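You operate a simulated robot arm through the tools that you are given. There is no shell and no other tool. Be economical: measure what you need, move in short steps, check, and stop when the job is done.

You are at the controls of a simulated two-armed robot. One attempt, no reset.

## Task
Pull the green divider out to 30 cm, stand it in the card box and add the red socks.
Fine: hold the divider while you pull; then carry the box to the cabinet.

Only the result counts: the job must be done as asked and must still hold three seconds after the hand-in. Knocking over, shifting, dropping, spilling or breaking anything else fails it.

## Robot
Two 7-joint arms with two-finger parallel grippers on one trunk, on a base that drives. Base frame: it is fixed to the floor where the robot stands at the start and does not move with it; the origin is under the middle of the robot, x ahead of it, y to its left, z up. Readings come in mm, rad, newtons and seconds.
The left shoulder is at the start at [70, 134, 1101], the right one opposite. Places, roughly: end of the green divider [500, 0, 800]; inside of the card box [700, -100, 700]; top of the low cabinet [700, -500, 600]; end of the grey divider [900, 100, 300]. Payload 1.57 kg a hand.
Tool frame (each hand has its own): the origin (TCP) lies between the finger pads and is the grasp point; the fingertips stand 30 mm ahead of it; z points along the fingers, y is the line along which they close. Largest opening 80 mm; finger width 17, thickness 12; the body of the gripper, 40 by 82 mm, starts 80 mm behind the TCP.
Orientation is that of the tool frame in the base frame, as [roll, pitch, yaw] about the fixed x, y, z axes, in that order (R = Rz(yaw) Ry(pitch) Rx(roll)). With the fingers straight down and closing along the base's y, the tool's x points along the base's -x, its y along +y and its z along -z.

## Interface
- The arms move only by the tool step_arm. It takes "left_rows", "right_rows" or both (then of equal length, played together; a hand with none holds still); each is a list of rows, each a list of 7 numbers: the shift along the tool's x, y, z in cm, then the turn, a rotation vector about the tool's x, y, z in rad, then the opening, from 0 (shut) to 1 (fully open). In form: [[x, y, z, rx, ry, rz, grip], ...]. A call has 1 to 10 rows; each row shifts and turns the commanded pose from where the row before left it, along the tool's axes as they then stand. Each row takes 0.2 s and may step no farther than 50 mm and 0.15 rad from the row before; otherwise, or with a gripper value out of range, the whole call is refused. A pose out of reach is approached as far as the arm can. The call stops where the force on the tool passes 40 N (or 10 N more than at its start, if that is more) or the arm is blocked; 0.2 s more then pass. The fingers move at their own pace (about 153 mm/s each) and stop on an object; they squeeze with about 21 N. The grip force told is the motor's: it shows also when the fingers shut on nothing. Time passes only in rows, and 0.2 s behind the last, so rows that do not move let the fingers close. It gives the time, the measured TCP pose, the force on the tool (base axes), the opening and the grip force at its end, in the units of the frame above (readings bear some noise).
- Cameras (640 x 400 px; columns grow to the right, rows downward): "scene" is now at [132.1, -11.2, 1315.4]; the picture's right is [-0.13, -0.99, 0.00], its down [-0.69, 0.09, -0.72] and it looks along [0.71, -0.09, -0.70] (base axes); focal length 277 px, centre (320, 200). "left" rides on the left gripper at [72, 7, -122] in its tool frame; the picture's right is [-0.09, 1.00, 0.00], its down [-0.84, -0.08, -0.54] and it looks along [-0.54, -0.05, 0.84] (tool axes); focal length 238 px, centre (320, 200). "right" rides on the right gripper at [72, -7, -122] in its tool frame; the picture's right is [0.09, 1.00, 0.00], its down [-0.84, 0.08, -0.54] and it looks along [-0.54, 0.05, 0.84] (tool axes); focal length 238 px, centre (320, 200). There is no depth. A picture from a camera that has moved, and an enlarged one, comes with that camera's place and axes in the base frame and with its lens.
- grab_frame(camera): a new picture of that camera. It takes no simulated time.
- lift_body(by): slides the trunk up (or, below 0, down) by that many mm; the arms and the scene camera ride with it, the base frame stays. It gives what a move gives, with no picture.
- drive_base(legs): drives the robot by 1 to 6 legs, each [ahead, left, turn to the left] in mm, mm and rad, along the robot's own axes; the way and the turn of a leg run together, so that a leg with both is an arc; at most 1500 mm and 3.142 rad a leg. The arms and the cameras ride along, it lands a little off, and it stops where it bumps. It gives what a move gives.
- head_to(pan, tilt): turns the head with the scene camera to pan (to the left, within 1.501 rad either way) and tilt (down, from -0.506 to 1.204), counted from straight ahead of the robot. It gives what a move gives.
- inspect(camera, box): a new picture of the part [left, top, right, bottom] of that camera's present view, enlarged. It takes no simulated time.
- sign_off(): hands the job in; it is judged then, once.

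Work in short steps. Places have to be worked out from the pictures, the camera data and where the tool is seen: move nearer, look again, correct. Check each grasp and each placing, and mend what went wrong. You have 120 turns and 100 pictures in all, those below and enlarged ones among them. Open the grippers and draw the arms clear of the work before you hand the job in, unless the task says otherwise; then end with one line.

The tools are called after "Call:" as name(argument=value, ...) on one line, values as JSON. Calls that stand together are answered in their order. step_arm: Moves the arms, as the interface text tells. Its arguments: {"type":"object","properties":{"left_rows":{"type":"array","items":{"type":"array","items":{"type":"number"}}},"right_rows":{"type":"array","items":{"type":"array","items":{"type":"number"}}}},"required":[]} The other tools are called the same way: lift_body (by) slides the trunk up or down; drive_base (legs) drives the base; head_to (pan, tilt) turns the head that bears the scene camera; grab_frame (camera) takes a picture; inspect (camera, box) takes an enlarged picture of a part of a camera's view; sign_off () hands the job in.

At the start:

```text
time: 0.0
left_eef_pos: [470.9, 161.3, 1059.1]
left_ee_rot: [3.14, 0.0, -3.141]
left_force: [-0.1, 0.7, 0.0]
left_opening: 79.8
left_grip_force: 0.1
right_eef_pos: [467.8, -200.0, 1085.1]
right_ee_rot: [-3.141, -0.001, 3.141]
right_force: [0.6, -0.2, 0.9]
right_opening: 80.0
right_grip_force: 0.1
trunk travel left (down, up): [-675.0, 265.0]
robot x, y, heading: [-0.0, -0.3, 0.006]
head pan, tilt: [-0.129, 0.771]
```

scene: 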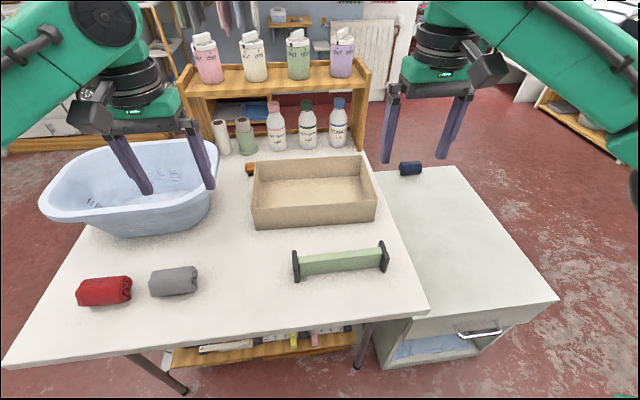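
right: 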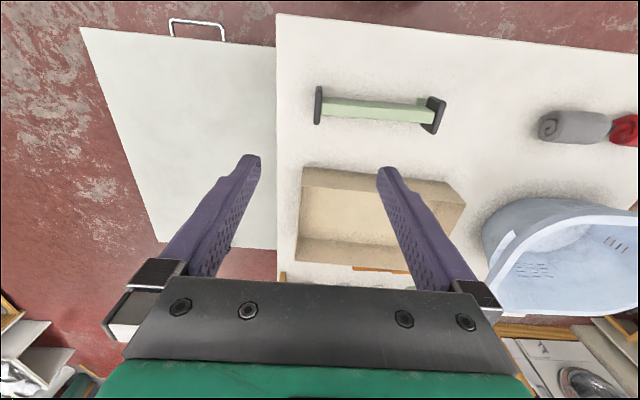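
left: 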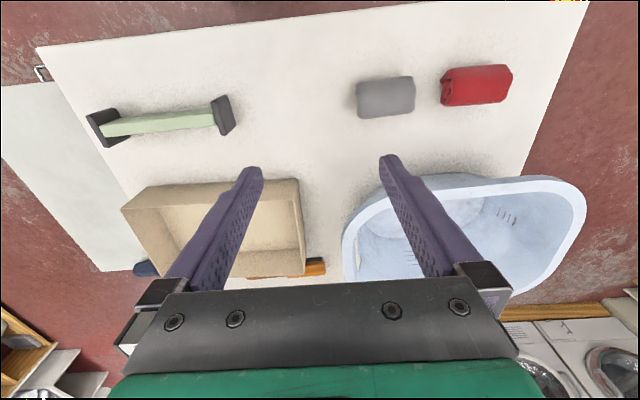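

I triangulate the green divider to about [477,-100,780], so the table top is near z≈760. I'll enlarge the views to see the divider and box in detail.

Call:
inspect(camera="scene", box=[230, 140, 430, 290])

Call:
inspect(camera="right", box=[270, 60, 500, 290])

Call:
inspect(camera="left", box=[60, 40, 340, 290])

Call:
inspect(camera="scene", box=[60, 240, 220, 320])

```text
2.67 times, centred on (330, 215) of scene
camera zoom: at [132.1, -11.2, 1315.4], right [-0.13, -0.99, 0.0], down [-0.69, 0.09, -0.72], along [0.71, -0.09, -0.7], focal length 739 px, centre (293, 160)
```

zoom: 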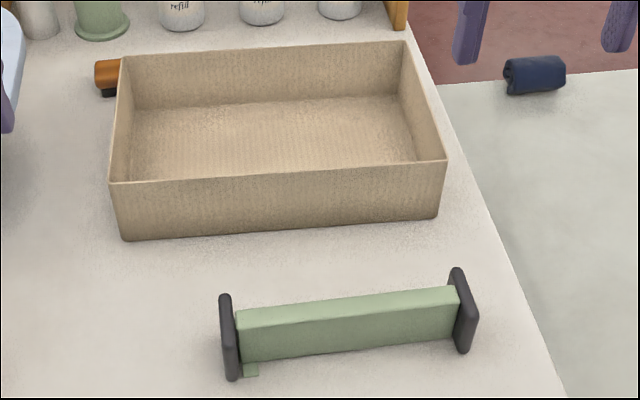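

```text
1.74 times, centred on (385, 175) of right
camera zoom: at [397.1, -206.9, 1208.2], right [-0.09, 1.0, 0.0], down [0.84, 0.08, 0.54], along [0.54, 0.05, -0.84], focal length 414 px, centre (207, 244)
```

zoom: 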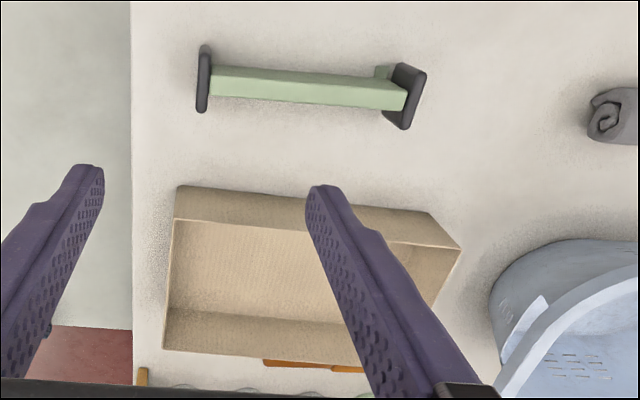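

```text
1.60 times, centred on (200, 165) of left
camera zoom: at [399.3, 167.2, 1181.9], right [0.09, 1.0, 0.0], down [0.84, -0.08, 0.54], along [0.54, -0.05, -0.84], focal length 381 px, centre (512, 256)
```

zoom: 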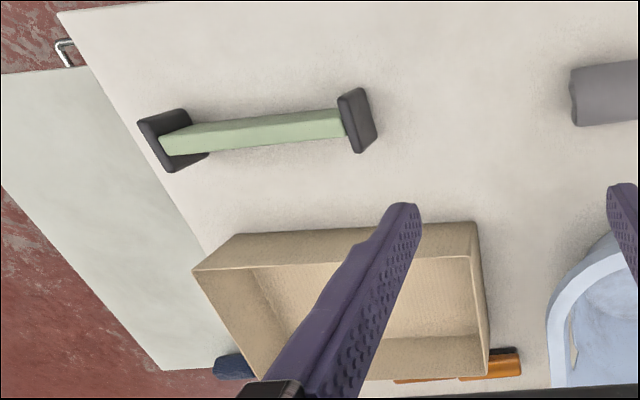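

```text
4.00 times, centred on (140, 280) of scene
camera zoom: at [132.1, -11.2, 1315.4], right [-0.13, -0.99, 0.0], down [-0.69, 0.09, -0.72], along [0.71, -0.09, -0.7], focal length 1109 px, centre (1040, -120)
```

zoom: 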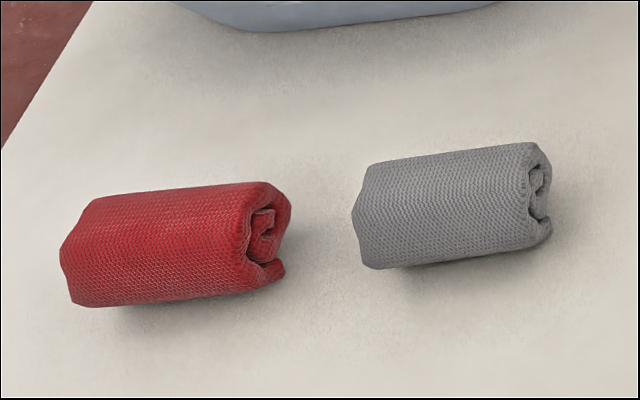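

The divider is a raised green bar between two dark end plates. It is about 20 cm long, running from y≈0 to -200 at x≈467. The box is about 300x185x85 mm, from x≈590 to 780. I lower the trunk to bring the hands and cameras closer; nothing is under the hands at that height.

Call:
lift_body(by=-160)

Call:
grab_frame(camera="scene")

Call:
grab_frame(camera="right")

Call:
grab_frame(camera="left")

```text
time: 1.8
left_eef_pos: [469.8, 161.3, 899.3]
left_ee_rot: [3.141, 0.001, -3.142]
left_force: [0.7, -0.4, -0.7]
left_opening: 79.9
left_grip_force: 0.0
right_eef_pos: [468.4, -200.9, 924.6]
right_ee_rot: [-3.14, 0.0, -3.141]
right_force: [0.2, -0.1, -0.1]
right_opening: 80.1
right_grip_force: 0.1
trunk travel left (down, up): [-515.0, 425.0]
robot x, y, heading: [0.2, -2.0, -0.003]
head pan, tilt: [-0.129, 0.771]
```

```text
92 pictures are left
camera scene: at [131.9, -11.2, 1155.5], right [-0.13, -0.99, 0.0], down [-0.69, 0.09, -0.72], along [0.71, -0.09, -0.7], focal length 277 px, centre (320, 200)
```

scene: 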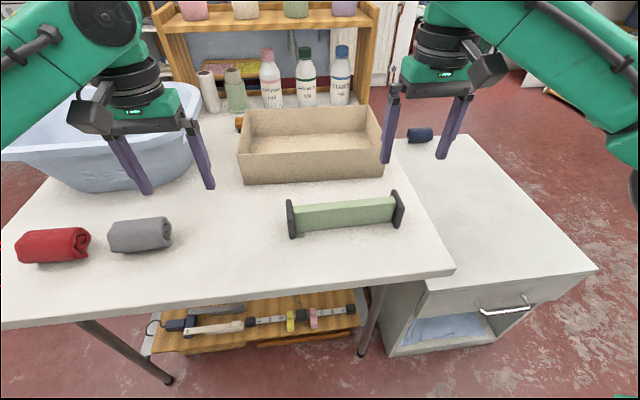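

```text
91 pictures are left
camera right: at [396.9, -206.9, 1048.3], right [-0.09, 1.0, 0.0], down [0.84, 0.08, 0.54], along [0.54, 0.05, -0.84], focal length 238 px, centre (320, 200)
```

right: 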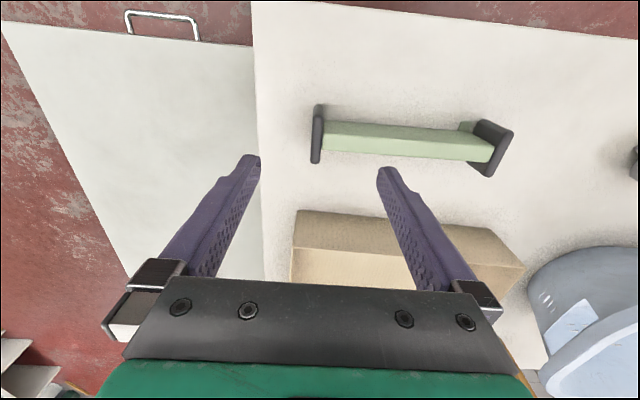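

```text
90 pictures are left
camera left: at [399.1, 167.2, 1022.0], right [0.09, 1.0, 0.0], down [0.84, -0.08, 0.54], along [0.54, -0.05, -0.84], focal length 238 px, centre (320, 200)
```

left: 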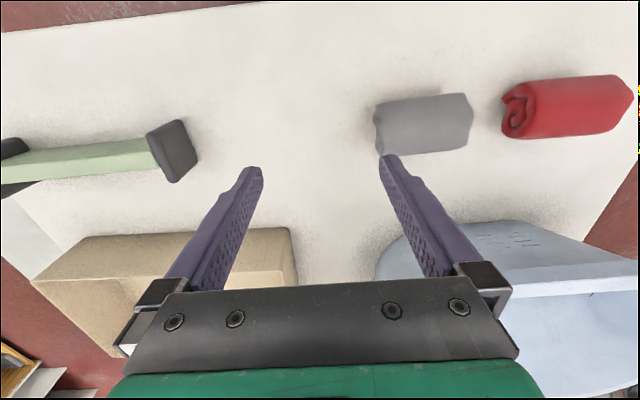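

The view is nearer now, so I enlarge the divider to find the sliding joint and the tab, and measure it.

Call:
inspect(camera="scene", box=[275, 180, 415, 250])

Call:
inspect(camera="right", box=[290, 80, 530, 200])

```text
4.57 times, centred on (345, 215) of scene
camera zoom: at [131.9, -11.2, 1155.5], right [-0.13, -0.99, 0.0], down [-0.69, 0.09, -0.72], along [0.71, -0.09, -0.7], focal length 1267 px, centre (206, 131)
```

zoom: 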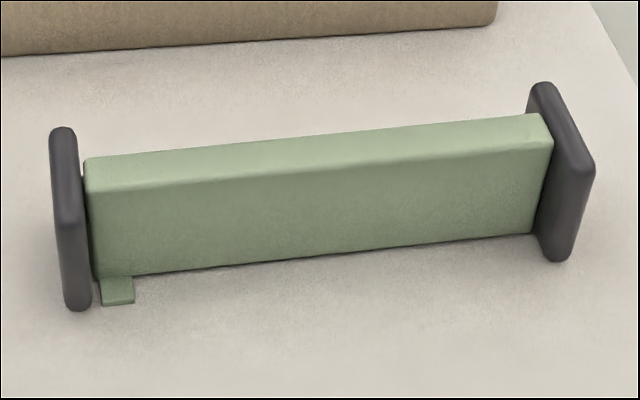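

```text
2.67 times, centred on (410, 140) of right
camera zoom: at [396.9, -206.9, 1048.3], right [-0.09, 1.0, 0.0], down [0.84, 0.08, 0.54], along [0.54, 0.05, -0.84], focal length 636 px, centre (80, 360)
```

zoom: 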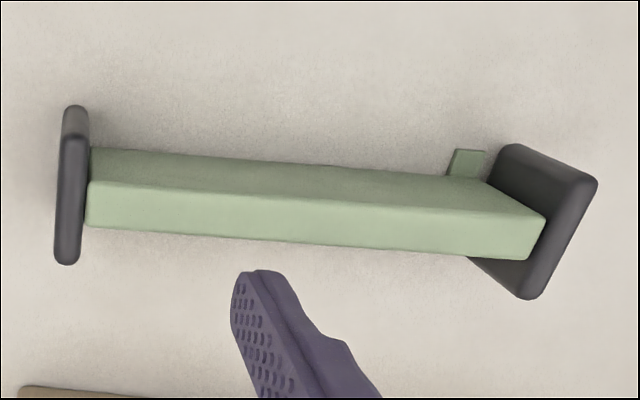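

The table is at z≈742, the plates are 58 mm tall (top z≈800) and about 13 mm thick, and the bar top is about 785. The plates stand above the sleeve, so I can straddle each plate top with the fingers closing along y. That centres the fingers on the plate, so the TCPs will give me an exact length. I move both hands above the plates at z 850.

Call:
step_arm(left_rows=[[-0.25, -4.05, 0, 0, 0, 0, 0.6], [-0.25, -4.05, 0, 0, 0, 0, 0.6], [-0.25, -4.05, 0, 0, 0, 0, 0.6], [-0.25, -4.05, 0, 0, 0, 0, 0.6], [0, 0, 2.45, 0, 0, 0, 0.6], [0, 0, 2.45, 0, 0, 0, 0.6]], right_rows=[[-0.34, -0.05, 1.85, 0, 0, 0, 0.6], [-0.34, -0.05, 1.85, 0, 0, 0, 0.6], [-0.34, -0.05, 1.85, 0, 0, 0, 0.6], [-0.34, -0.05, 1.85, 0, 0, 0, 0.6], [0, 0, 0, 0, 0, 0, 0.6], [0, 0, 0, 0, 0, 0, 0.6]])

Call:
grab_frame(camera="right")

Call:
grab_frame(camera="left")

Call:
inspect(camera="scene", box=[250, 130, 430, 250])

```text
time: 3.2
left_eef_pos: [478.9, -3.2, 849.7]
left_ee_rot: [-3.141, -0.001, -3.141]
left_force: [-0.3, -0.4, 0.3]
left_opening: 48.0
left_grip_force: 0.1
right_eef_pos: [482.2, -202.2, 852.0]
right_ee_rot: [3.141, 0.001, 3.141]
right_force: [0.6, 0.2, 0.0]
right_opening: 48.2
right_grip_force: 0.0
trunk travel left (down, up): [-515.0, 425.0]
robot x, y, heading: [-3.1, 0.9, -0.001]
head pan, tilt: [-0.129, 0.771]
```

```text
87 pictures are left
camera right: at [410.5, -208.4, 974.3], right [-0.09, 1.0, 0.0], down [0.84, 0.08, 0.54], along [0.54, 0.05, -0.84], focal length 238 px, centre (320, 200)
```

right: 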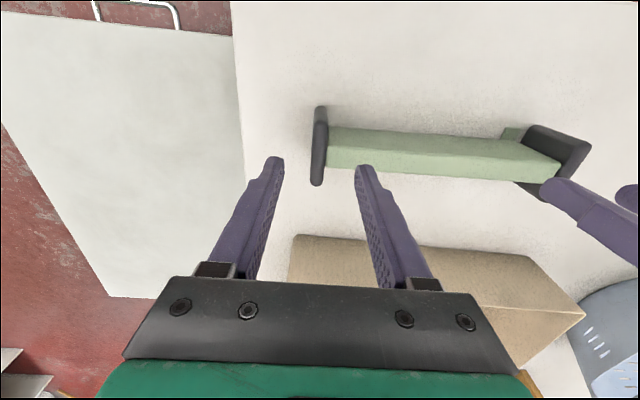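

```text
86 pictures are left
camera left: at [408.3, 3.4, 971.3], right [0.09, 1.0, 0.0], down [0.84, -0.08, 0.54], along [0.54, -0.05, -0.84], focal length 238 px, centre (320, 200)
```

left: 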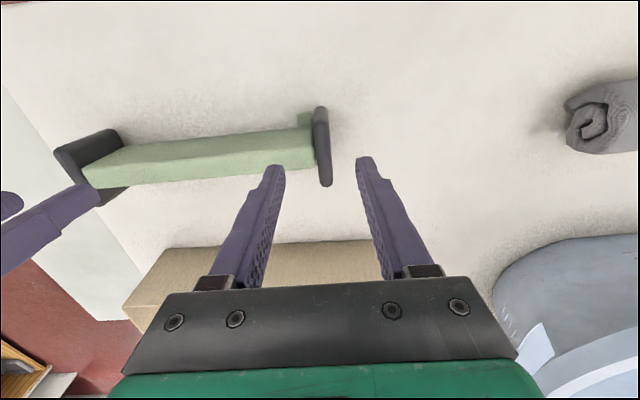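

```text
3.33 times, centred on (340, 190) of scene
camera zoom: at [132.4, -11.8, 1155.4], right [-0.13, -0.99, 0.0], down [-0.69, 0.09, -0.72], along [0.71, -0.09, -0.7], focal length 924 px, centre (253, 233)
```

zoom: 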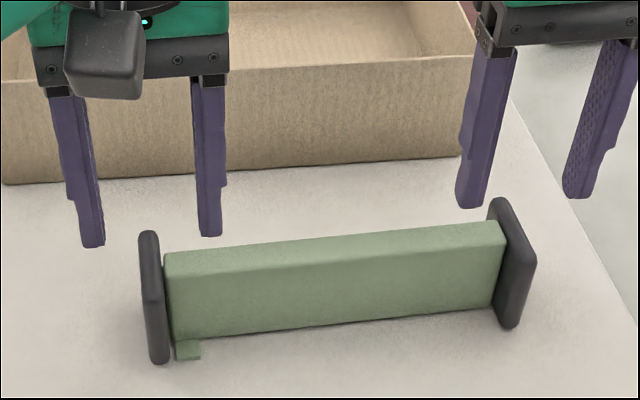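

The fingers are centred within 2–3 mm. I descend so the tips sit about 10 mm below the plate tops, watching for contact with the sleeve.

Call:
step_arm(left_rows=[[-0.1, 0.24, 1.0, 0, 0, 0, 0.5], [0, 0, 1.0, 0, 0, 0, 0.5], [0, 0, 1.0, 0, 0, 0, 0.5]], right_rows=[[0, -0.1, 1.0, 0, 0, 0, 0.5], [0, 0, 1.1, 0, 0, 0, 0.5], [0, 0, 1.1, 0, 0, 0, 0.5]])

Call:
inspect(camera="scene", box=[270, 170, 420, 250])

```text
time: 4.0
left_eef_pos: [480.0, 2.6, 827.3]
left_ee_rot: [-3.133, 0.014, -3.14]
left_force: [9.1, -0.9, 30.5]
left_opening: 41.0
left_grip_force: 0.8
right_eef_pos: [482.5, -201.6, 828.3]
right_ee_rot: [3.139, 0.018, 3.139]
right_force: [8.2, -1.6, 31.3]
right_opening: 38.1
right_grip_force: 0.0
trunk travel left (down, up): [-515.0, 425.0]
robot x, y, heading: [-1.6, -5.4, -0.0]
head pan, tilt: [-0.129, 0.771]
```

```text
4.27 times, centred on (345, 210) of scene
camera zoom: at [126.9, -9.9, 1157.5], right [-0.13, -0.99, 0.0], down [-0.69, 0.09, -0.72], along [0.71, -0.09, -0.69], focal length 1183 px, centre (213, 157)
```

zoom: 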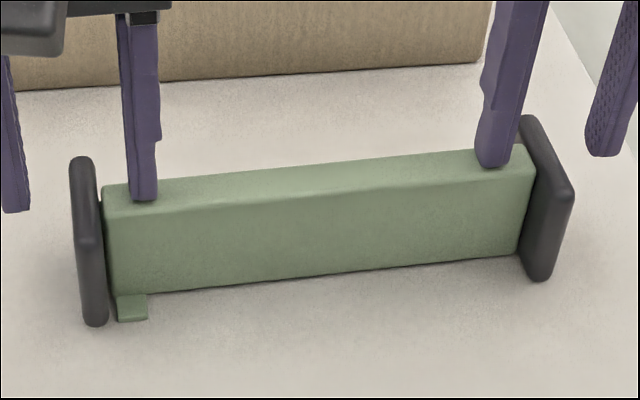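

The tips touched the sleeve top, so it's at z≈797, higher than I estimated. I raise both hands about 1 cm to unload it, then close on the plate tops.

Call:
step_arm(left_rows=[[0, 0, -1.0, 0, 0, 0, 0.5], [0, 0, 0, 0, 0, 0, 0.5]], right_rows=[[0, 0, -1.0, 0, 0, 0, 0.5], [0, 0, 0, 0, 0, 0, 0.5]])

Call:
inspect(camera="scene", box=[270, 170, 420, 250])

```text
time: 4.6
left_eef_pos: [483.0, 1.2, 830.1]
left_ee_rot: [3.14, -0.002, 3.141]
left_force: [-0.3, -0.8, -0.4]
left_opening: 39.9
left_grip_force: 0.0
right_eef_pos: [480.9, -203.1, 828.1]
right_ee_rot: [-3.138, -0.004, -3.14]
right_force: [-0.9, 0.3, 2.7]
right_opening: 40.2
right_grip_force: 0.0
trunk travel left (down, up): [-515.0, 425.0]
robot x, y, heading: [0.3, -2.0, -0.003]
head pan, tilt: [-0.129, 0.771]
```

```text
4.27 times, centred on (345, 210) of scene
camera zoom: at [131.1, -11.0, 1154.9], right [-0.13, -0.99, 0.0], down [-0.69, 0.09, -0.72], along [0.71, -0.09, -0.7], focal length 1183 px, centre (213, 157)
```

zoom: 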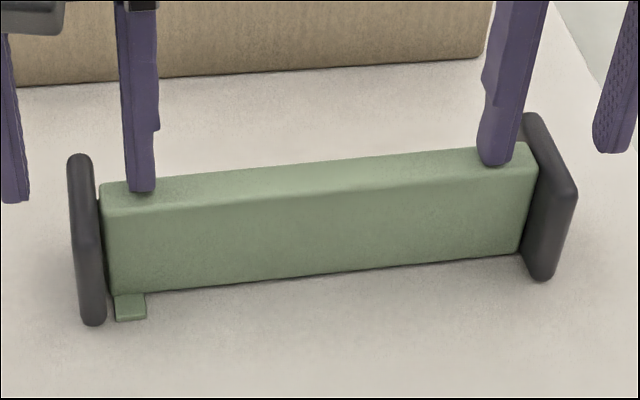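

Forces are unloaded and the divider hasn't moved. I lift the right hand 2 mm more and close both hands on the plate tops to measure centres and thickness.

Call:
step_arm(left_rows=[[0, 0, 0, 0, 0, 0, 0.3], [0, 0, 0, 0, 0, 0, 0.1], [0, 0, 0, 0, 0, 0, 0], [0, 0, 0, 0, 0, 0, 0]], right_rows=[[0, 0, -0.2, 0, 0, 0, 0.3], [0, 0, 0, 0, 0, 0, 0.1], [0, 0, 0, 0, 0, 0, 0], [0, 0, 0, 0, 0, 0, 0]])

Call:
inspect(camera="scene", box=[270, 170, 420, 250])

```text
time: 5.6
left_eef_pos: [484.1, 0.4, 831.1]
left_ee_rot: [-3.141, 0.0, 3.141]
left_force: [-0.6, -0.6, 0.0]
left_opening: 10.7
left_grip_force: 21.2
right_eef_pos: [482.1, -203.5, 830.5]
right_ee_rot: [-3.141, -0.002, -3.141]
right_force: [0.7, 0.5, 0.5]
right_opening: 0.0
right_grip_force: 20.8
trunk travel left (down, up): [-515.0, 425.0]
robot x, y, heading: [-0.2, -3.8, -0.0]
head pan, tilt: [-0.129, 0.771]
```

```text
4.27 times, centred on (345, 210) of scene
camera zoom: at [132.2, -11.3, 1155.4], right [-0.13, -0.99, 0.0], down [-0.69, 0.09, -0.72], along [0.71, -0.09, -0.7], focal length 1183 px, centre (213, 157)
```

zoom: 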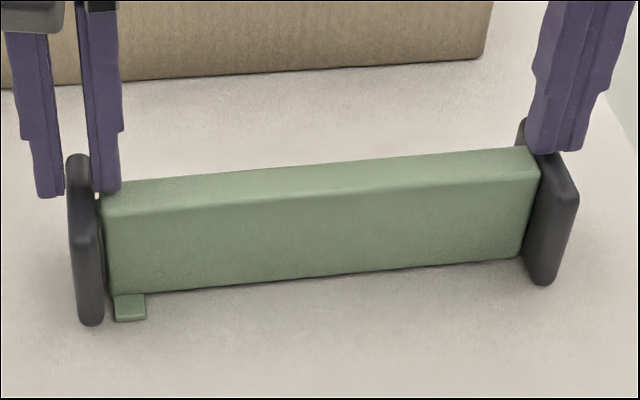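

The left hand holds its plate (10.7 mm opening, centre y=0.4), but the right hand shut just above its plate. The plates stand only about 5 mm above the sleeve, so this grasp is good only for measuring. I reopen the right hand and try 2.5 mm lower to get the right plate's centre.

Call:
step_arm(right_rows=[[0, 0, 0, 0, 0, 0, 0.4], [0, 0, 0, 0, 0, 0, 0.4], [0, 0, 0.25, 0, 0, 0, 0.4], [0, 0, 0, 0, 0, 0, 0.15], [0, 0, 0, 0, 0, 0, 0], [0, 0, 0, 0, 0, 0, 0]])

Call:
inspect(camera="scene", box=[270, 170, 420, 250])

```text
time: 7.0
left_eef_pos: [482.5, 0.7, 829.5]
left_ee_rot: [3.141, -0.002, 3.141]
left_force: [0.8, -0.6, 0.2]
left_opening: 11.4
left_grip_force: 21.4
right_eef_pos: [481.1, -202.5, 828.4]
right_ee_rot: [-3.141, -0.002, -3.141]
right_force: [0.1, -0.1, 0.3]
right_opening: 11.6
right_grip_force: 21.3
trunk travel left (down, up): [-515.0, 425.0]
robot x, y, heading: [0.3, 1.6, -0.002]
head pan, tilt: [-0.129, 0.771]
```

```text
4.27 times, centred on (345, 210) of scene
camera zoom: at [132.2, -11.3, 1155.4], right [-0.13, -0.99, 0.0], down [-0.69, 0.09, -0.72], along [0.71, -0.09, -0.7], focal length 1183 px, centre (213, 157)
```

zoom: 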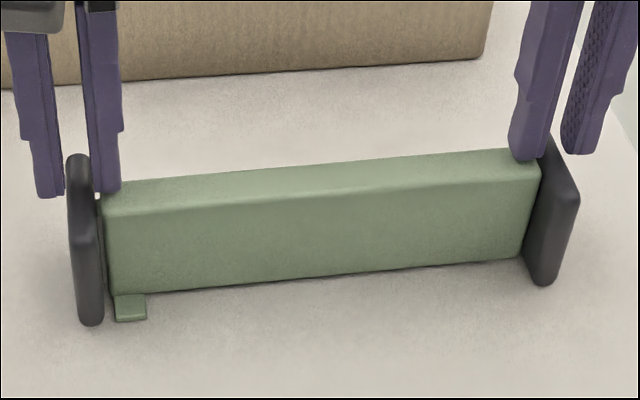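

Both hands now hold their plates: centres are at y≈0.5 and -203, thickness ≈12, so the overall length is about 215 mm. I try a gentle pull with the left hand while the right one holds.

Call:
step_arm(left_rows=[[0, 0.3, 0, 0, 0, 0, 0], [0, 0.3, 0, 0, 0, 0, 0], [0, 0.4, 0, 0, 0, 0, 0], [0, 0, 0, 0, 0, 0, 0]])

Call:
inspect(camera="scene", box=[270, 170, 420, 250])

```text
time: 8.0
left_eef_pos: [481.8, 10.6, 830.9]
left_ee_rot: [3.141, 0.001, 3.141]
left_force: [1.1, 0.4, 0.7]
left_opening: 11.0
left_grip_force: 21.1
right_eef_pos: [481.2, -204.9, 829.5]
right_ee_rot: [-3.14, 0.001, 3.14]
right_force: [-0.7, -0.1, 0.0]
right_opening: 11.5
right_grip_force: 20.8
trunk travel left (down, up): [-515.0, 425.0]
robot x, y, heading: [0.3, -0.7, 0.001]
head pan, tilt: [-0.129, 0.771]
```

```text
4.27 times, centred on (345, 210) of scene
camera zoom: at [132.1, -11.2, 1155.4], right [-0.13, -0.99, 0.0], down [-0.69, 0.09, -0.72], along [0.71, -0.09, -0.7], focal length 1183 px, centre (213, 157)
```

zoom: 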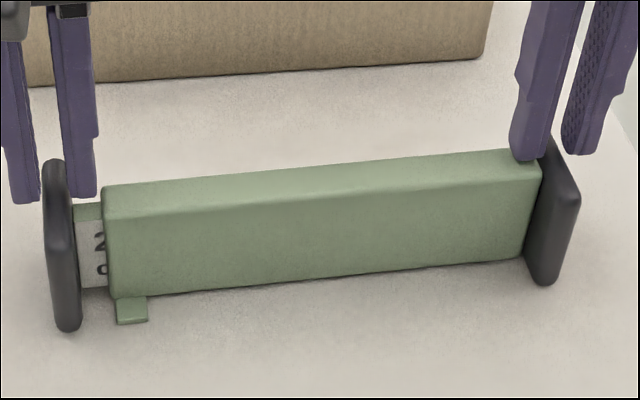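

It slides easily, and a printed scale appears on the inner bar. I pull another 6 cm and then read the scale.

Call:
step_arm(left_rows=[[0, 1.0, 0, 0, 0, 0, 0], [0, 1.0, 0, 0, 0, 0, 0], [0, 1.0, 0, 0, 0, 0, 0], [0, 1.0, 0, 0, 0, 0, 0], [0, 1.0, 0, 0, 0, 0, 0], [0, 1.0, 0, 0, 0, 0, 0], [0, 0, 0, 0, 0, 0, 0]])

Call:
inspect(camera="scene", box=[250, 190, 330, 240])

```text
time: 9.6
left_eef_pos: [482.6, 70.3, 830.7]
left_ee_rot: [3.141, -0.001, -3.141]
left_force: [0.8, 0.3, -0.1]
left_opening: 10.2
left_grip_force: 20.8
right_eef_pos: [482.8, -204.0, 829.6]
right_ee_rot: [3.141, 0.0, -3.141]
right_force: [-1.7, 0.2, 0.0]
right_opening: 11.2
right_grip_force: 21.1
trunk travel left (down, up): [-515.0, 425.0]
robot x, y, heading: [3.1, -0.5, -0.001]
head pan, tilt: [-0.129, 0.771]
```

```text
8.00 times, centred on (290, 215) of scene
camera zoom: at [132.2, -11.4, 1155.4], right [-0.13, -0.99, 0.0], down [-0.69, 0.09, -0.72], along [0.71, -0.09, -0.7], focal length 2218 px, centre (560, 80)
```

zoom: 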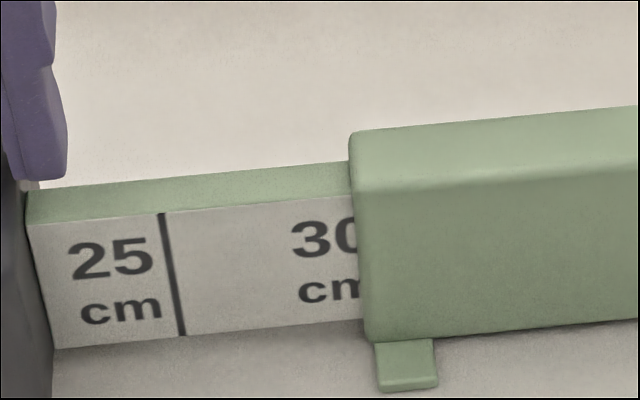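

The scale reads 25 cm at its line and "30 cm" is emerging. The TCP span gives ≈286 mm, so I pull 13 mm more and check for the 30 line at the sleeve edge.

Call:
step_arm(left_rows=[[0, 0.65, 0, 0, 0, 0, 0], [0, 0.65, 0, 0, 0, 0, 0], [0, 0, 0, 0, 0, 0, 0]])

Call:
inspect(camera="scene", box=[250, 190, 330, 240])

```text
time: 10.4
left_eef_pos: [482.5, 84.4, 831.2]
left_ee_rot: [-3.141, -0.001, -3.141]
left_force: [0.9, 0.0, -0.3]
left_opening: 10.5
left_grip_force: 21.2
right_eef_pos: [482.2, -203.3, 828.7]
right_ee_rot: [-3.141, 0.0, -3.141]
right_force: [-1.3, -0.1, -0.5]
right_opening: 11.2
right_grip_force: 20.8
trunk travel left (down, up): [-515.0, 425.0]
robot x, y, heading: [2.0, -3.1, -0.001]
head pan, tilt: [-0.129, 0.771]
```

```text
8.00 times, centred on (290, 215) of scene
camera zoom: at [132.2, -11.3, 1155.4], right [-0.13, -0.99, 0.0], down [-0.69, 0.09, -0.72], along [0.71, -0.09, -0.7], focal length 2218 px, centre (560, 80)
```

zoom: 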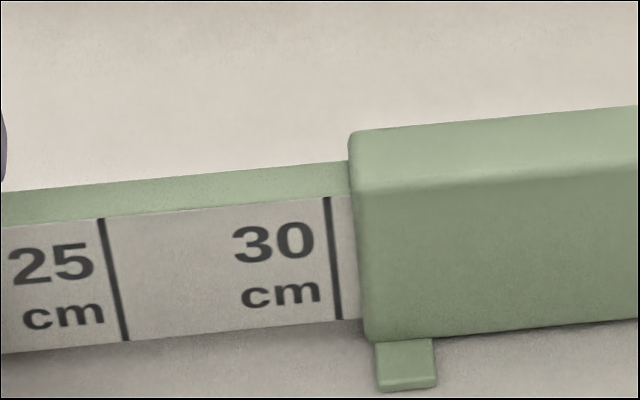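

The 30 line is now about 5 mm past the sleeve edge, while the hand span gives ≈300 mm. I take zoomed views of both ends to settle which is right before adjusting.

Call:
inspect(camera="scene", box=[230, 180, 420, 250])

Call:
inspect(camera="left", box=[120, 80, 360, 220])

Call:
inspect(camera="right", box=[280, 80, 520, 220])

```text
3.37 times, centred on (325, 215) of scene
camera zoom: at [132.2, -11.3, 1155.4], right [-0.13, -0.99, 0.0], down [-0.69, 0.09, -0.72], along [0.71, -0.09, -0.7], focal length 934 px, centre (303, 150)
```

zoom: 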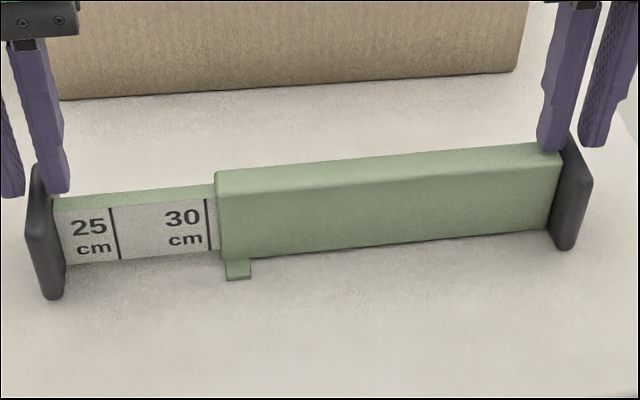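

```text
2.67 times, centred on (240, 150) of left
camera zoom: at [410.6, 90.5, 953.0], right [0.09, 1.0, 0.0], down [0.84, -0.08, 0.54], along [0.54, -0.05, -0.84], focal length 636 px, centre (533, 333)
```

zoom: 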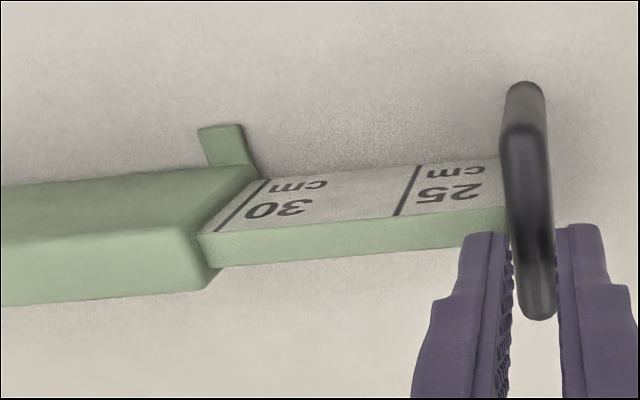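

```text
2.67 times, centred on (400, 150) of right
camera zoom: at [410.5, -209.8, 952.1], right [-0.09, 1.0, 0.0], down [0.84, 0.08, 0.54], along [0.54, 0.05, -0.84], focal length 636 px, centre (107, 333)
```

zoom: 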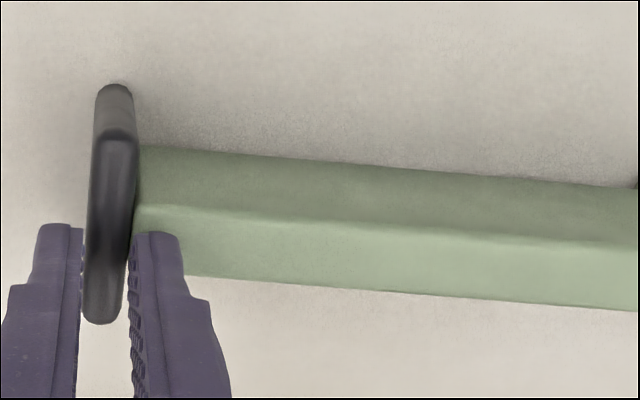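

Hands give ≈299 mm outer length, while the mark reads ≈304. I'll settle in between with a 2 mm push back, so it is within about 3 mm by either measure. Then I check it.

Call:
step_arm(left_rows=[[0, -0.1, 0, 0, 0, 0, 0], [0, -0.1, 0, 0, 0, 0, 0], [0, 0, 0, 0, 0, 0, 0], [0, 0, 0, 0, 0, 0, 0]])

Call:
inspect(camera="scene", box=[250, 190, 330, 240])

```text
time: 11.4
left_eef_pos: [481.5, 82.6, 830.7]
left_ee_rot: [3.141, 0.0, -3.139]
left_force: [1.0, -1.2, 0.0]
left_opening: 10.7
left_grip_force: 20.7
right_eef_pos: [481.2, -204.0, 829.3]
right_ee_rot: [-3.14, 0.0, 3.14]
right_force: [-0.8, 0.9, -0.5]
right_opening: 11.4
right_grip_force: 20.6
trunk travel left (down, up): [-515.0, 425.0]
robot x, y, heading: [-0.5, 1.6, 0.005]
head pan, tilt: [-0.129, 0.771]
```

```text
8.00 times, centred on (290, 215) of scene
camera zoom: at [132.2, -11.3, 1155.4], right [-0.13, -0.99, 0.0], down [-0.69, 0.09, -0.72], along [0.71, -0.09, -0.7], focal length 2218 px, centre (560, 80)
```

zoom: 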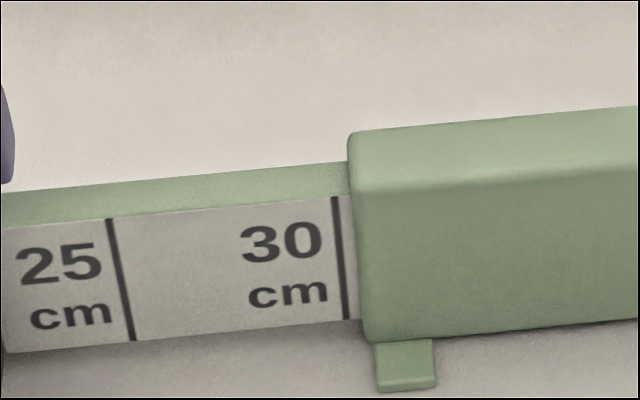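

The line is now about 4 mm outside the mouth and the span is ≈298.6 mm. I push 1 mm more, then release and raise both hands straight up.

Call:
step_arm(left_rows=[[0, -0.1, 0, 0, 0, 0, 0], [0, 0, 0, 0, 0, 0, 0], [0, 0, 0, 0, 0, 0, 0.4], [0, 0, 0, 0, 0, 0, 0.4], [0, 0, -3, 0, 0, 0, 0.4], [0, 0, -5, 0, 0, 0, 0.4], [0, 5, 0, 0, 0, 0, 1], [0, 5, 0, 0, 0, 0, 1]], right_rows=[[0, 0, 0, 0, 0, 0, 0], [0, 0, 0, 0, 0, 0, 0], [0, 0, 0, 0, 0, 0, 0.4], [0, 0, 0, 0, 0, 0, 0.4], [0, 0, -3, 0, 0, 0, 0.4], [0, 0, -5, 0, 0, 0, 0.4], [0, 0, 0, 0, 0, 0, 1], [0, 0, 0, 0, 0, 0, 1]])

Call:
grab_frame(camera="scene")

```text
time: 13.2
left_eef_pos: [481.9, 179.6, 909.3]
left_ee_rot: [-3.14, 0.001, 3.139]
left_force: [0.7, 0.0, -1.6]
left_opening: 80.2
left_grip_force: 0.0
right_eef_pos: [480.1, -204.7, 910.4]
right_ee_rot: [-3.139, -0.001, 3.141]
right_force: [-0.2, 0.8, 0.6]
right_opening: 79.9
right_grip_force: 0.2
trunk travel left (down, up): [-515.0, 425.0]
robot x, y, heading: [-0.1, -1.9, -0.003]
head pan, tilt: [-0.129, 0.771]
```

```text
73 pictures are left
camera scene: at [131.2, -10.1, 1155.6], right [-0.13, -0.99, 0.0], down [-0.69, 0.09, -0.72], along [0.71, -0.09, -0.7], focal length 277 px, centre (320, 200)
```

scene: 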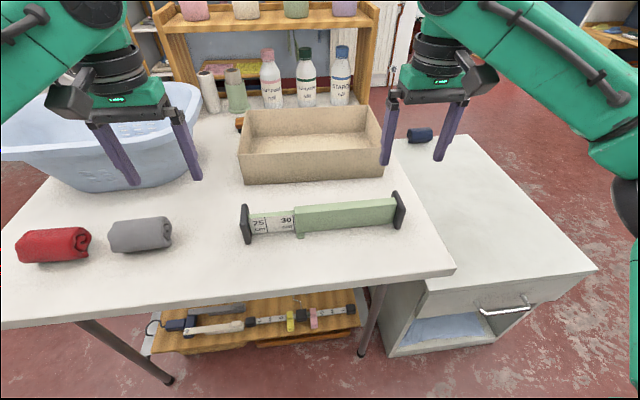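

The divider stands at the length I set. Now I bring the right hand over the sleeve near its centre of mass (y≈-60) and start turning it so the fingers close along x.

Call:
step_arm(right_rows=[[-0.1, 4.8, 0, 0, 0, 0, 0.8], [0, 4.8, 0, 0, 0, 0, 0.8], [0, 4.8, 0, 0, 0, 0, 0.8], [0, 0, 0, 0, 0, -0.15, 0.8], [0, 0, 0, 0, 0, -0.15, 0.8], [0, 0, 0, 0, 0, -0.15, 0.8], [0, 0, 0, 0, 0, -0.15, 0.8], [0, 0, 0, 0, 0, -0.15, 0.8], [0, 0, 0, 0, 0, -0.15, 0.8], [0, 0, 0, 0, 0, -0.15, 0.8]])

Call:
step_arm(right_rows=[[0, 0, 0, 0, 0, -0.15, 0.8], [0, 0, 0, 0, 0, -0.15, 0.8], [0, 0, 0, 0, 0, -0.15, 0.8], [0, 0, 0, 0, 0, -0.071, 0.8], [0, 0, 0, 0, 0, 0, 0.8]])

Call:
grab_frame(camera="right")

Call:
grab_frame(camera="scene")

```text
time: 15.4
left_eef_pos: [483.1, 178.2, 908.4]
left_ee_rot: [3.141, 0.002, 3.14]
left_force: [-0.2, 0.2, 0.4]
left_opening: 80.1
left_grip_force: 0.1
right_eef_pos: [484.2, -58.9, 909.0]
right_ee_rot: [-3.141, -0.001, -2.089]
right_force: [0.6, 0.0, -0.3]
right_opening: 64.1
right_grip_force: 0.1
trunk travel left (down, up): [-515.0, 425.0]
robot x, y, heading: [-1.7, -0.1, -0.001]
head pan, tilt: [-0.129, 0.771]
```

```text
time: 16.6
left_eef_pos: [483.6, 178.2, 910.5]
left_ee_rot: [3.141, 0.001, -3.141]
left_force: [0.4, 0.0, 0.9]
left_opening: 79.9
left_grip_force: 0.0
right_eef_pos: [484.9, -60.1, 908.6]
right_ee_rot: [3.141, 0.001, -1.569]
right_force: [0.0, -0.5, 0.6]
right_opening: 64.1
right_grip_force: 0.1
trunk travel left (down, up): [-515.0, 425.0]
robot x, y, heading: [-4.3, -0.5, -0.003]
head pan, tilt: [-0.129, 0.771]
```

```text
72 pictures are left
camera right: at [490.6, -131.0, 1031.7], right [-1.0, -0.09, 0.0], down [-0.08, 0.84, 0.54], along [-0.05, 0.54, -0.84], focal length 238 px, centre (320, 200)
```

right: 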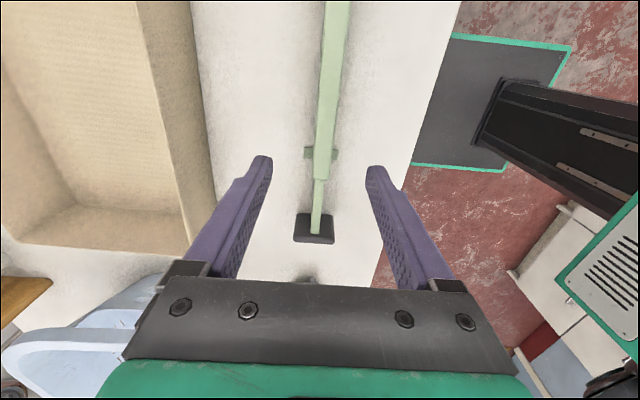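

```text
71 pictures are left
camera scene: at [132.1, -11.2, 1155.4], right [-0.13, -0.99, 0.0], down [-0.69, 0.09, -0.72], along [0.71, -0.09, -0.7], focal length 277 px, centre (320, 200)
```

scene: 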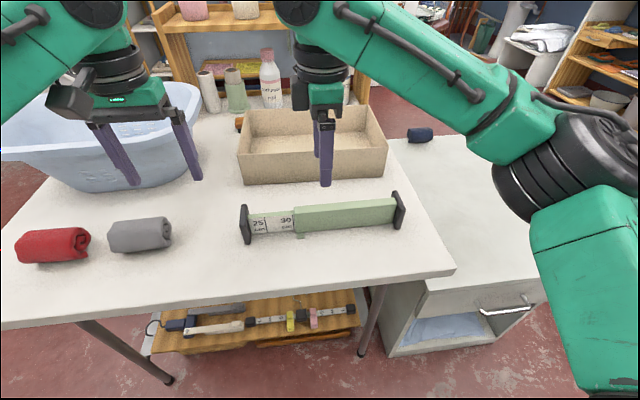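

The sleeve lies between the open fingers with the foot tabs clear. I shift 4 mm towards -x, descend to TCP z≈785 (tips 755, above the table), and close.

Call:
step_arm(right_rows=[[0, 0.4, 4.0, 0, 0, 0, 0.8], [0, 0, 4.0, 0, 0, 0, 0.8], [0, 0, 2.2, 0, 0, 0, 0.8], [0, 0, 2.1, 0, 0, 0, 0.8], [0, 0, 0, 0, 0, 0, 0.8]])

Call:
grab_frame(camera="right")

Call:
inspect(camera="scene", box=[230, 140, 420, 260])

```text
time: 17.8
left_eef_pos: [482.5, 178.9, 909.6]
left_ee_rot: [3.141, -0.001, 3.141]
left_force: [0.2, 0.3, -0.5]
left_opening: 79.9
left_grip_force: 0.0
right_eef_pos: [478.2, -59.2, 784.9]
right_ee_rot: [3.141, 0.0, -1.572]
right_force: [-0.3, 0.1, 0.0]
right_opening: 64.0
right_grip_force: 0.1
trunk travel left (down, up): [-515.0, 425.0]
robot x, y, heading: [1.8, 0.8, 0.0]
head pan, tilt: [-0.129, 0.771]
```

```text
70 pictures are left
camera right: at [485.4, -131.2, 907.8], right [-1.0, -0.09, 0.0], down [-0.08, 0.84, 0.54], along [-0.05, 0.54, -0.84], focal length 238 px, centre (320, 200)
```

right: 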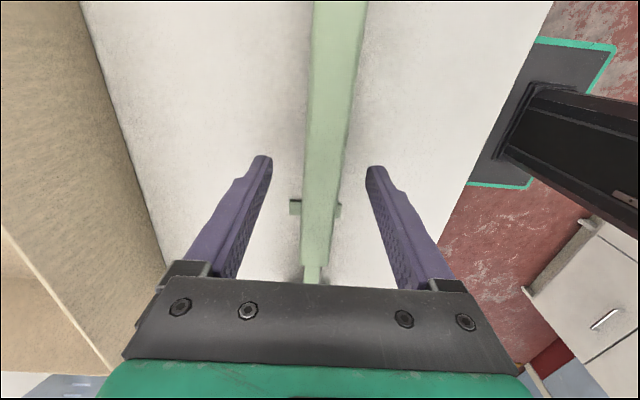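

```text
3.33 times, centred on (325, 200) of scene
camera zoom: at [131.9, -11.1, 1155.4], right [-0.13, -0.99, 0.0], down [-0.69, 0.09, -0.72], along [0.71, -0.09, -0.7], focal length 924 px, centre (303, 200)
```

zoom: 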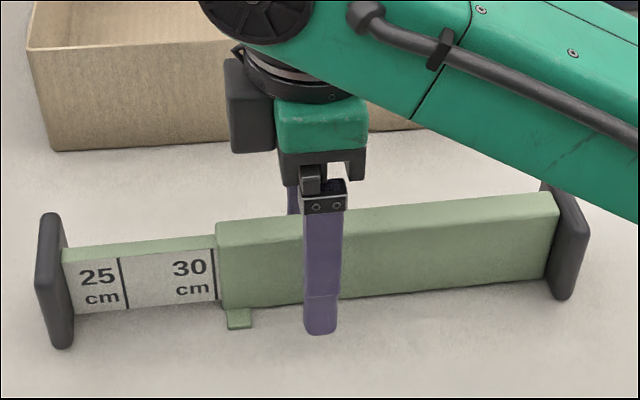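

The fingers straddle the sleeve cleanly. I close and lift 2 cm as a test.

Call:
step_arm(right_rows=[[0, 0, 0, 0, 0, 0, 0.5], [0, 0, 0, 0, 0, 0, 0.3], [0, 0, 0, 0, 0, 0, 0], [0, 0, 0, 0, 0, 0, 0], [0, 0, -1, 0, 0, 0, 0], [0, 0, -1, 0, 0, 0, 0], [0, 0, 0, 0, 0, 0, 0]])

Call:
grab_frame(camera="scene")

```text
time: 19.4
left_eef_pos: [483.8, 179.8, 908.5]
left_ee_rot: [3.142, -0.003, 3.142]
left_force: [0.8, -0.1, -0.4]
left_opening: 80.2
left_grip_force: 0.1
right_eef_pos: [477.5, -59.5, 804.3]
right_ee_rot: [3.141, -0.001, -1.572]
right_force: [0.5, -0.9, -0.8]
right_opening: 19.4
right_grip_force: 21.2
trunk travel left (down, up): [-515.0, 425.0]
robot x, y, heading: [3.8, -2.8, -0.002]
head pan, tilt: [-0.129, 0.771]
```

```text
68 pictures are left
camera scene: at [132.3, -11.2, 1155.4], right [-0.13, -0.99, 0.0], down [-0.69, 0.09, -0.72], along [0.71, -0.09, -0.7], focal length 277 px, centre (320, 200)
```

scene: 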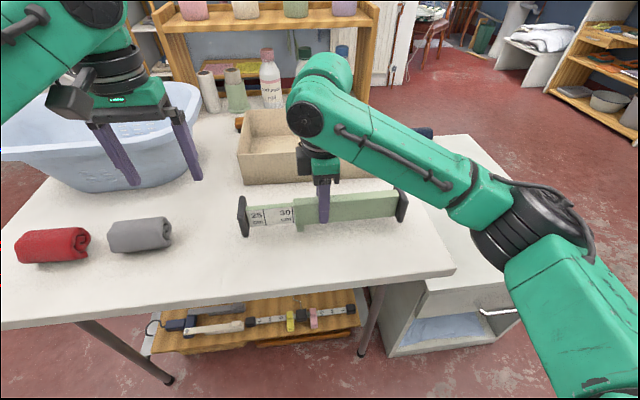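

The grasp holds level at 19.4 mm. The box rim is about z 825, so I raise to TCP z≈905, go forward halfway, and look again to locate the box precisely.

Call:
step_arm(right_rows=[[0, 0, -5, 0, 0, 0, 0], [0, 0, -5, 0, 0, 0, 0], [0, -4, 0, 0, 0, 0, 0], [0, -4, 0, 0, 0, 0, 0], [0, -4, 0, 0, 0, 0, 0], [0, 0, 0, 0, 0, 0, 0]])

Call:
grab_frame(camera="right")

Call:
grab_frame(camera="left")

Call:
grab_frame(camera="scene")

```text
time: 20.8
left_eef_pos: [482.2, 178.8, 908.4]
left_ee_rot: [3.14, -0.003, -3.141]
left_force: [-0.4, 0.2, -0.2]
left_opening: 80.3
left_grip_force: 0.1
right_eef_pos: [570.7, -62.2, 905.3]
right_ee_rot: [3.141, 0.0, -1.57]
right_force: [0.1, -0.3, -1.5]
right_opening: 19.7
right_grip_force: 21.1
right hand out of reach, approached as far as the arm can: row 5
trunk travel left (down, up): [-515.0, 425.0]
robot x, y, heading: [-1.1, -1.5, 0.001]
head pan, tilt: [-0.129, 0.771]
```

```text
67 pictures are left
camera right: at [577.6, -133.6, 1029.0], right [-1.0, -0.09, 0.0], down [-0.08, 0.84, 0.54], along [-0.05, 0.54, -0.84], focal length 238 px, centre (320, 200)
```

right: 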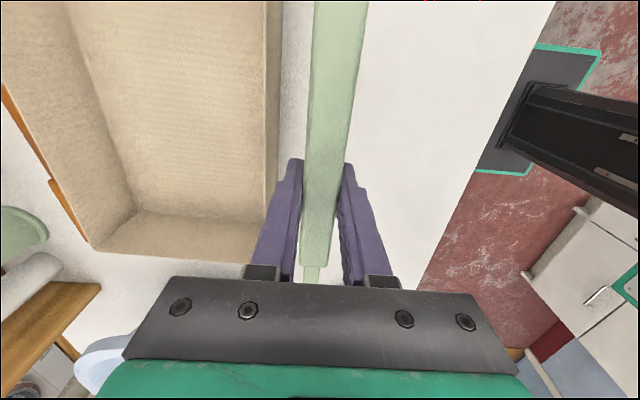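

```text
66 pictures are left
camera left: at [412.4, 185.5, 1031.1], right [0.09, 1.0, 0.0], down [0.84, -0.08, 0.54], along [0.54, -0.05, -0.84], focal length 238 px, centre (320, 200)
```

left: 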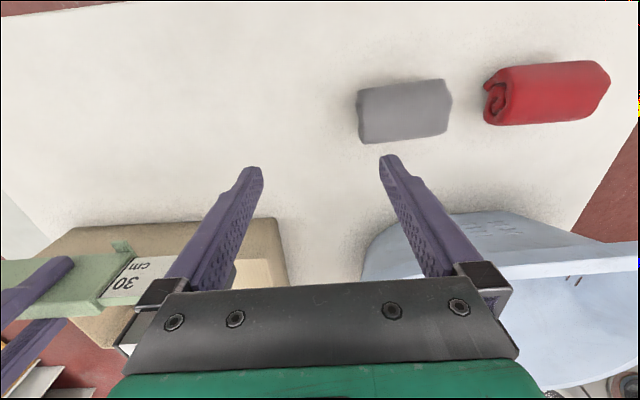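

```text
65 pictures are left
camera scene: at [132.4, -10.8, 1155.4], right [-0.13, -0.99, 0.0], down [-0.69, 0.09, -0.72], along [0.71, -0.09, -0.7], focal length 277 px, centre (320, 200)
```

scene: 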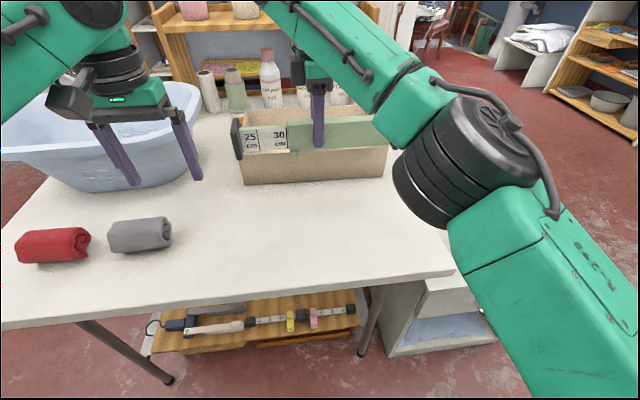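

The right arm runs out of reach at x≈570, and the box centre is at about x 715, so the base must go forward. I look down to judge the clearance between the base and the table or shelf.

Call:
head_to(pan=0, tilt=1.2)

Call:
grab_frame(camera="scene")

```text
time: 21.7
left_eef_pos: [484.9, 179.4, 908.3]
left_ee_rot: [3.142, -0.002, -3.141]
left_force: [-0.4, 0.1, 0.3]
left_opening: 80.1
left_grip_force: 0.0
right_eef_pos: [569.7, -62.8, 905.4]
right_ee_rot: [3.141, -0.003, -1.571]
right_force: [1.0, -0.5, -0.4]
right_opening: 19.6
right_grip_force: 20.9
trunk travel left (down, up): [-515.0, 425.0]
robot x, y, heading: [2.0, 1.4, 0.007]
head pan, tilt: [0.0, 1.201]
```

```text
64 pictures are left
camera scene: at [107.0, -0.7, 1125.4], right [0.0, -1.0, 0.0], down [-0.93, 0.0, -0.36], along [0.36, 0.0, -0.93], focal length 277 px, centre (320, 200)
```

scene: 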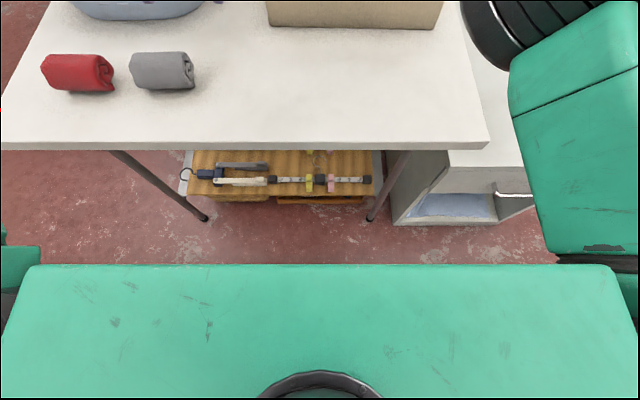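

The floor between table and torso is clear. The legs and lower shelf front are at x≈455-460, and no part of the base is visible ahead of x≈264. A 150 mm drive ahead is safe. I first raise the left hand well above the basket rim, then drive.

Call:
step_arm(left_rows=[[0, 0, -4, 0, 0, 0, 1], [0, 0, -4, 0, 0, 0, 1], [0, 0, -4, 0, 0, 0, 1]])

Call:
drive_base(legs=[[75, 0, 0], [75, 0, 0]])

Call:
head_to(pan=-0.1, tilt=0.85)

Call:
grab_frame(camera="scene")

Call:
grab_frame(camera="right")

Call:
grab_frame(camera="left")

```text
time: 22.5
left_eef_pos: [482.9, 179.3, 1031.9]
left_ee_rot: [3.141, 0.0, -3.141]
left_force: [-0.8, -1.2, 0.1]
left_opening: 80.0
left_grip_force: 0.0
right_eef_pos: [568.9, -63.3, 905.9]
right_ee_rot: [3.141, 0.002, -1.57]
right_force: [-0.6, -0.5, -1.4]
right_opening: 19.8
right_grip_force: 20.6
trunk travel left (down, up): [-515.0, 425.0]
robot x, y, heading: [-2.8, 0.0, 0.01]
head pan, tilt: [0.0, 1.201]
```

```text
time: 24.2
left_eef_pos: [633.3, 179.3, 1028.2]
left_ee_rot: [3.141, -0.002, 3.139]
left_force: [0.8, 0.7, 0.2]
left_opening: 80.3
left_grip_force: 0.0
right_eef_pos: [718.9, -63.8, 904.5]
right_ee_rot: [3.14, 0.0, -1.572]
right_force: [0.9, -0.2, -1.2]
right_opening: 19.7
right_grip_force: 20.9
trunk travel left (down, up): [-515.0, 425.0]
robot x, y, heading: [147.2, -0.7, -0.001]
head pan, tilt: [0.0, 1.201]
```

```text
time: 25.0
left_eef_pos: [633.7, 179.2, 1029.5]
left_ee_rot: [3.141, 0.0, 3.14]
left_force: [0.0, 0.2, 0.2]
left_opening: 79.8
left_grip_force: 0.0
right_eef_pos: [718.0, -64.1, 905.9]
right_ee_rot: [-3.141, 0.001, -1.572]
right_force: [0.3, 0.5, -1.1]
right_opening: 19.4
right_grip_force: 21.3
trunk travel left (down, up): [-515.0, 425.0]
robot x, y, heading: [148.8, 4.1, 0.002]
head pan, tilt: [-0.099, 0.85]
```

```text
63 pictures are left
camera scene: at [277.0, -8.8, 1149.1], right [-0.1, -0.99, 0.0], down [-0.75, 0.08, -0.66], along [0.66, -0.07, -0.75], focal length 277 px, centre (320, 200)
```

scene: 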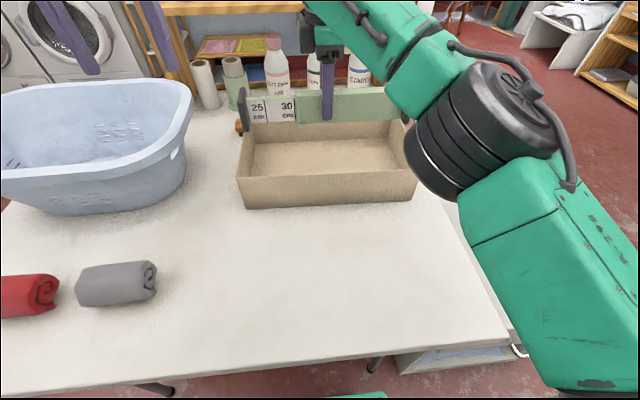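

```text
62 pictures are left
camera right: at [725.6, -135.3, 1029.0], right [-1.0, -0.09, 0.0], down [-0.08, 0.84, 0.54], along [-0.05, 0.54, -0.84], focal length 238 px, centre (320, 200)
```

right: 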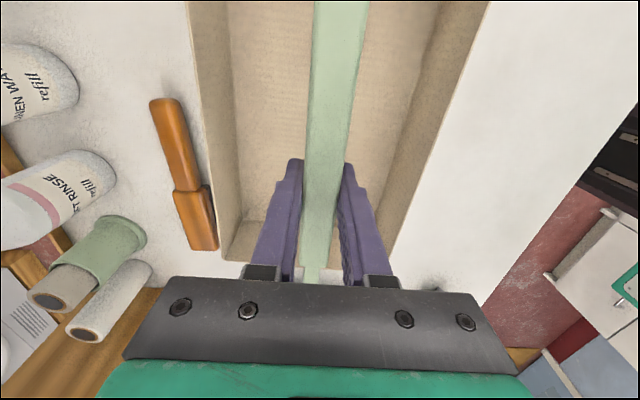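

```text
61 pictures are left
camera left: at [561.3, 186.3, 1152.1], right [0.09, 1.0, 0.0], down [0.84, -0.08, 0.54], along [0.54, -0.05, -0.84], focal length 238 px, centre (320, 200)
```

left: 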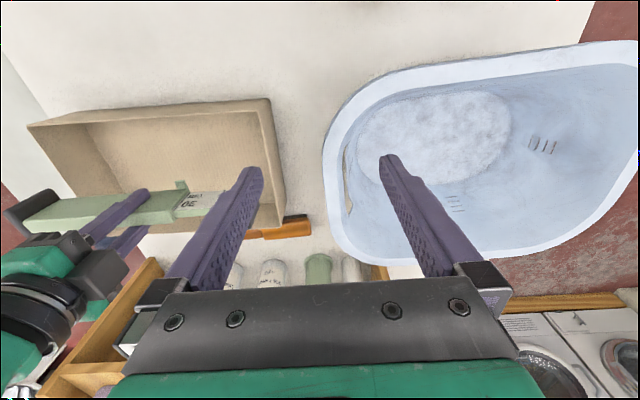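

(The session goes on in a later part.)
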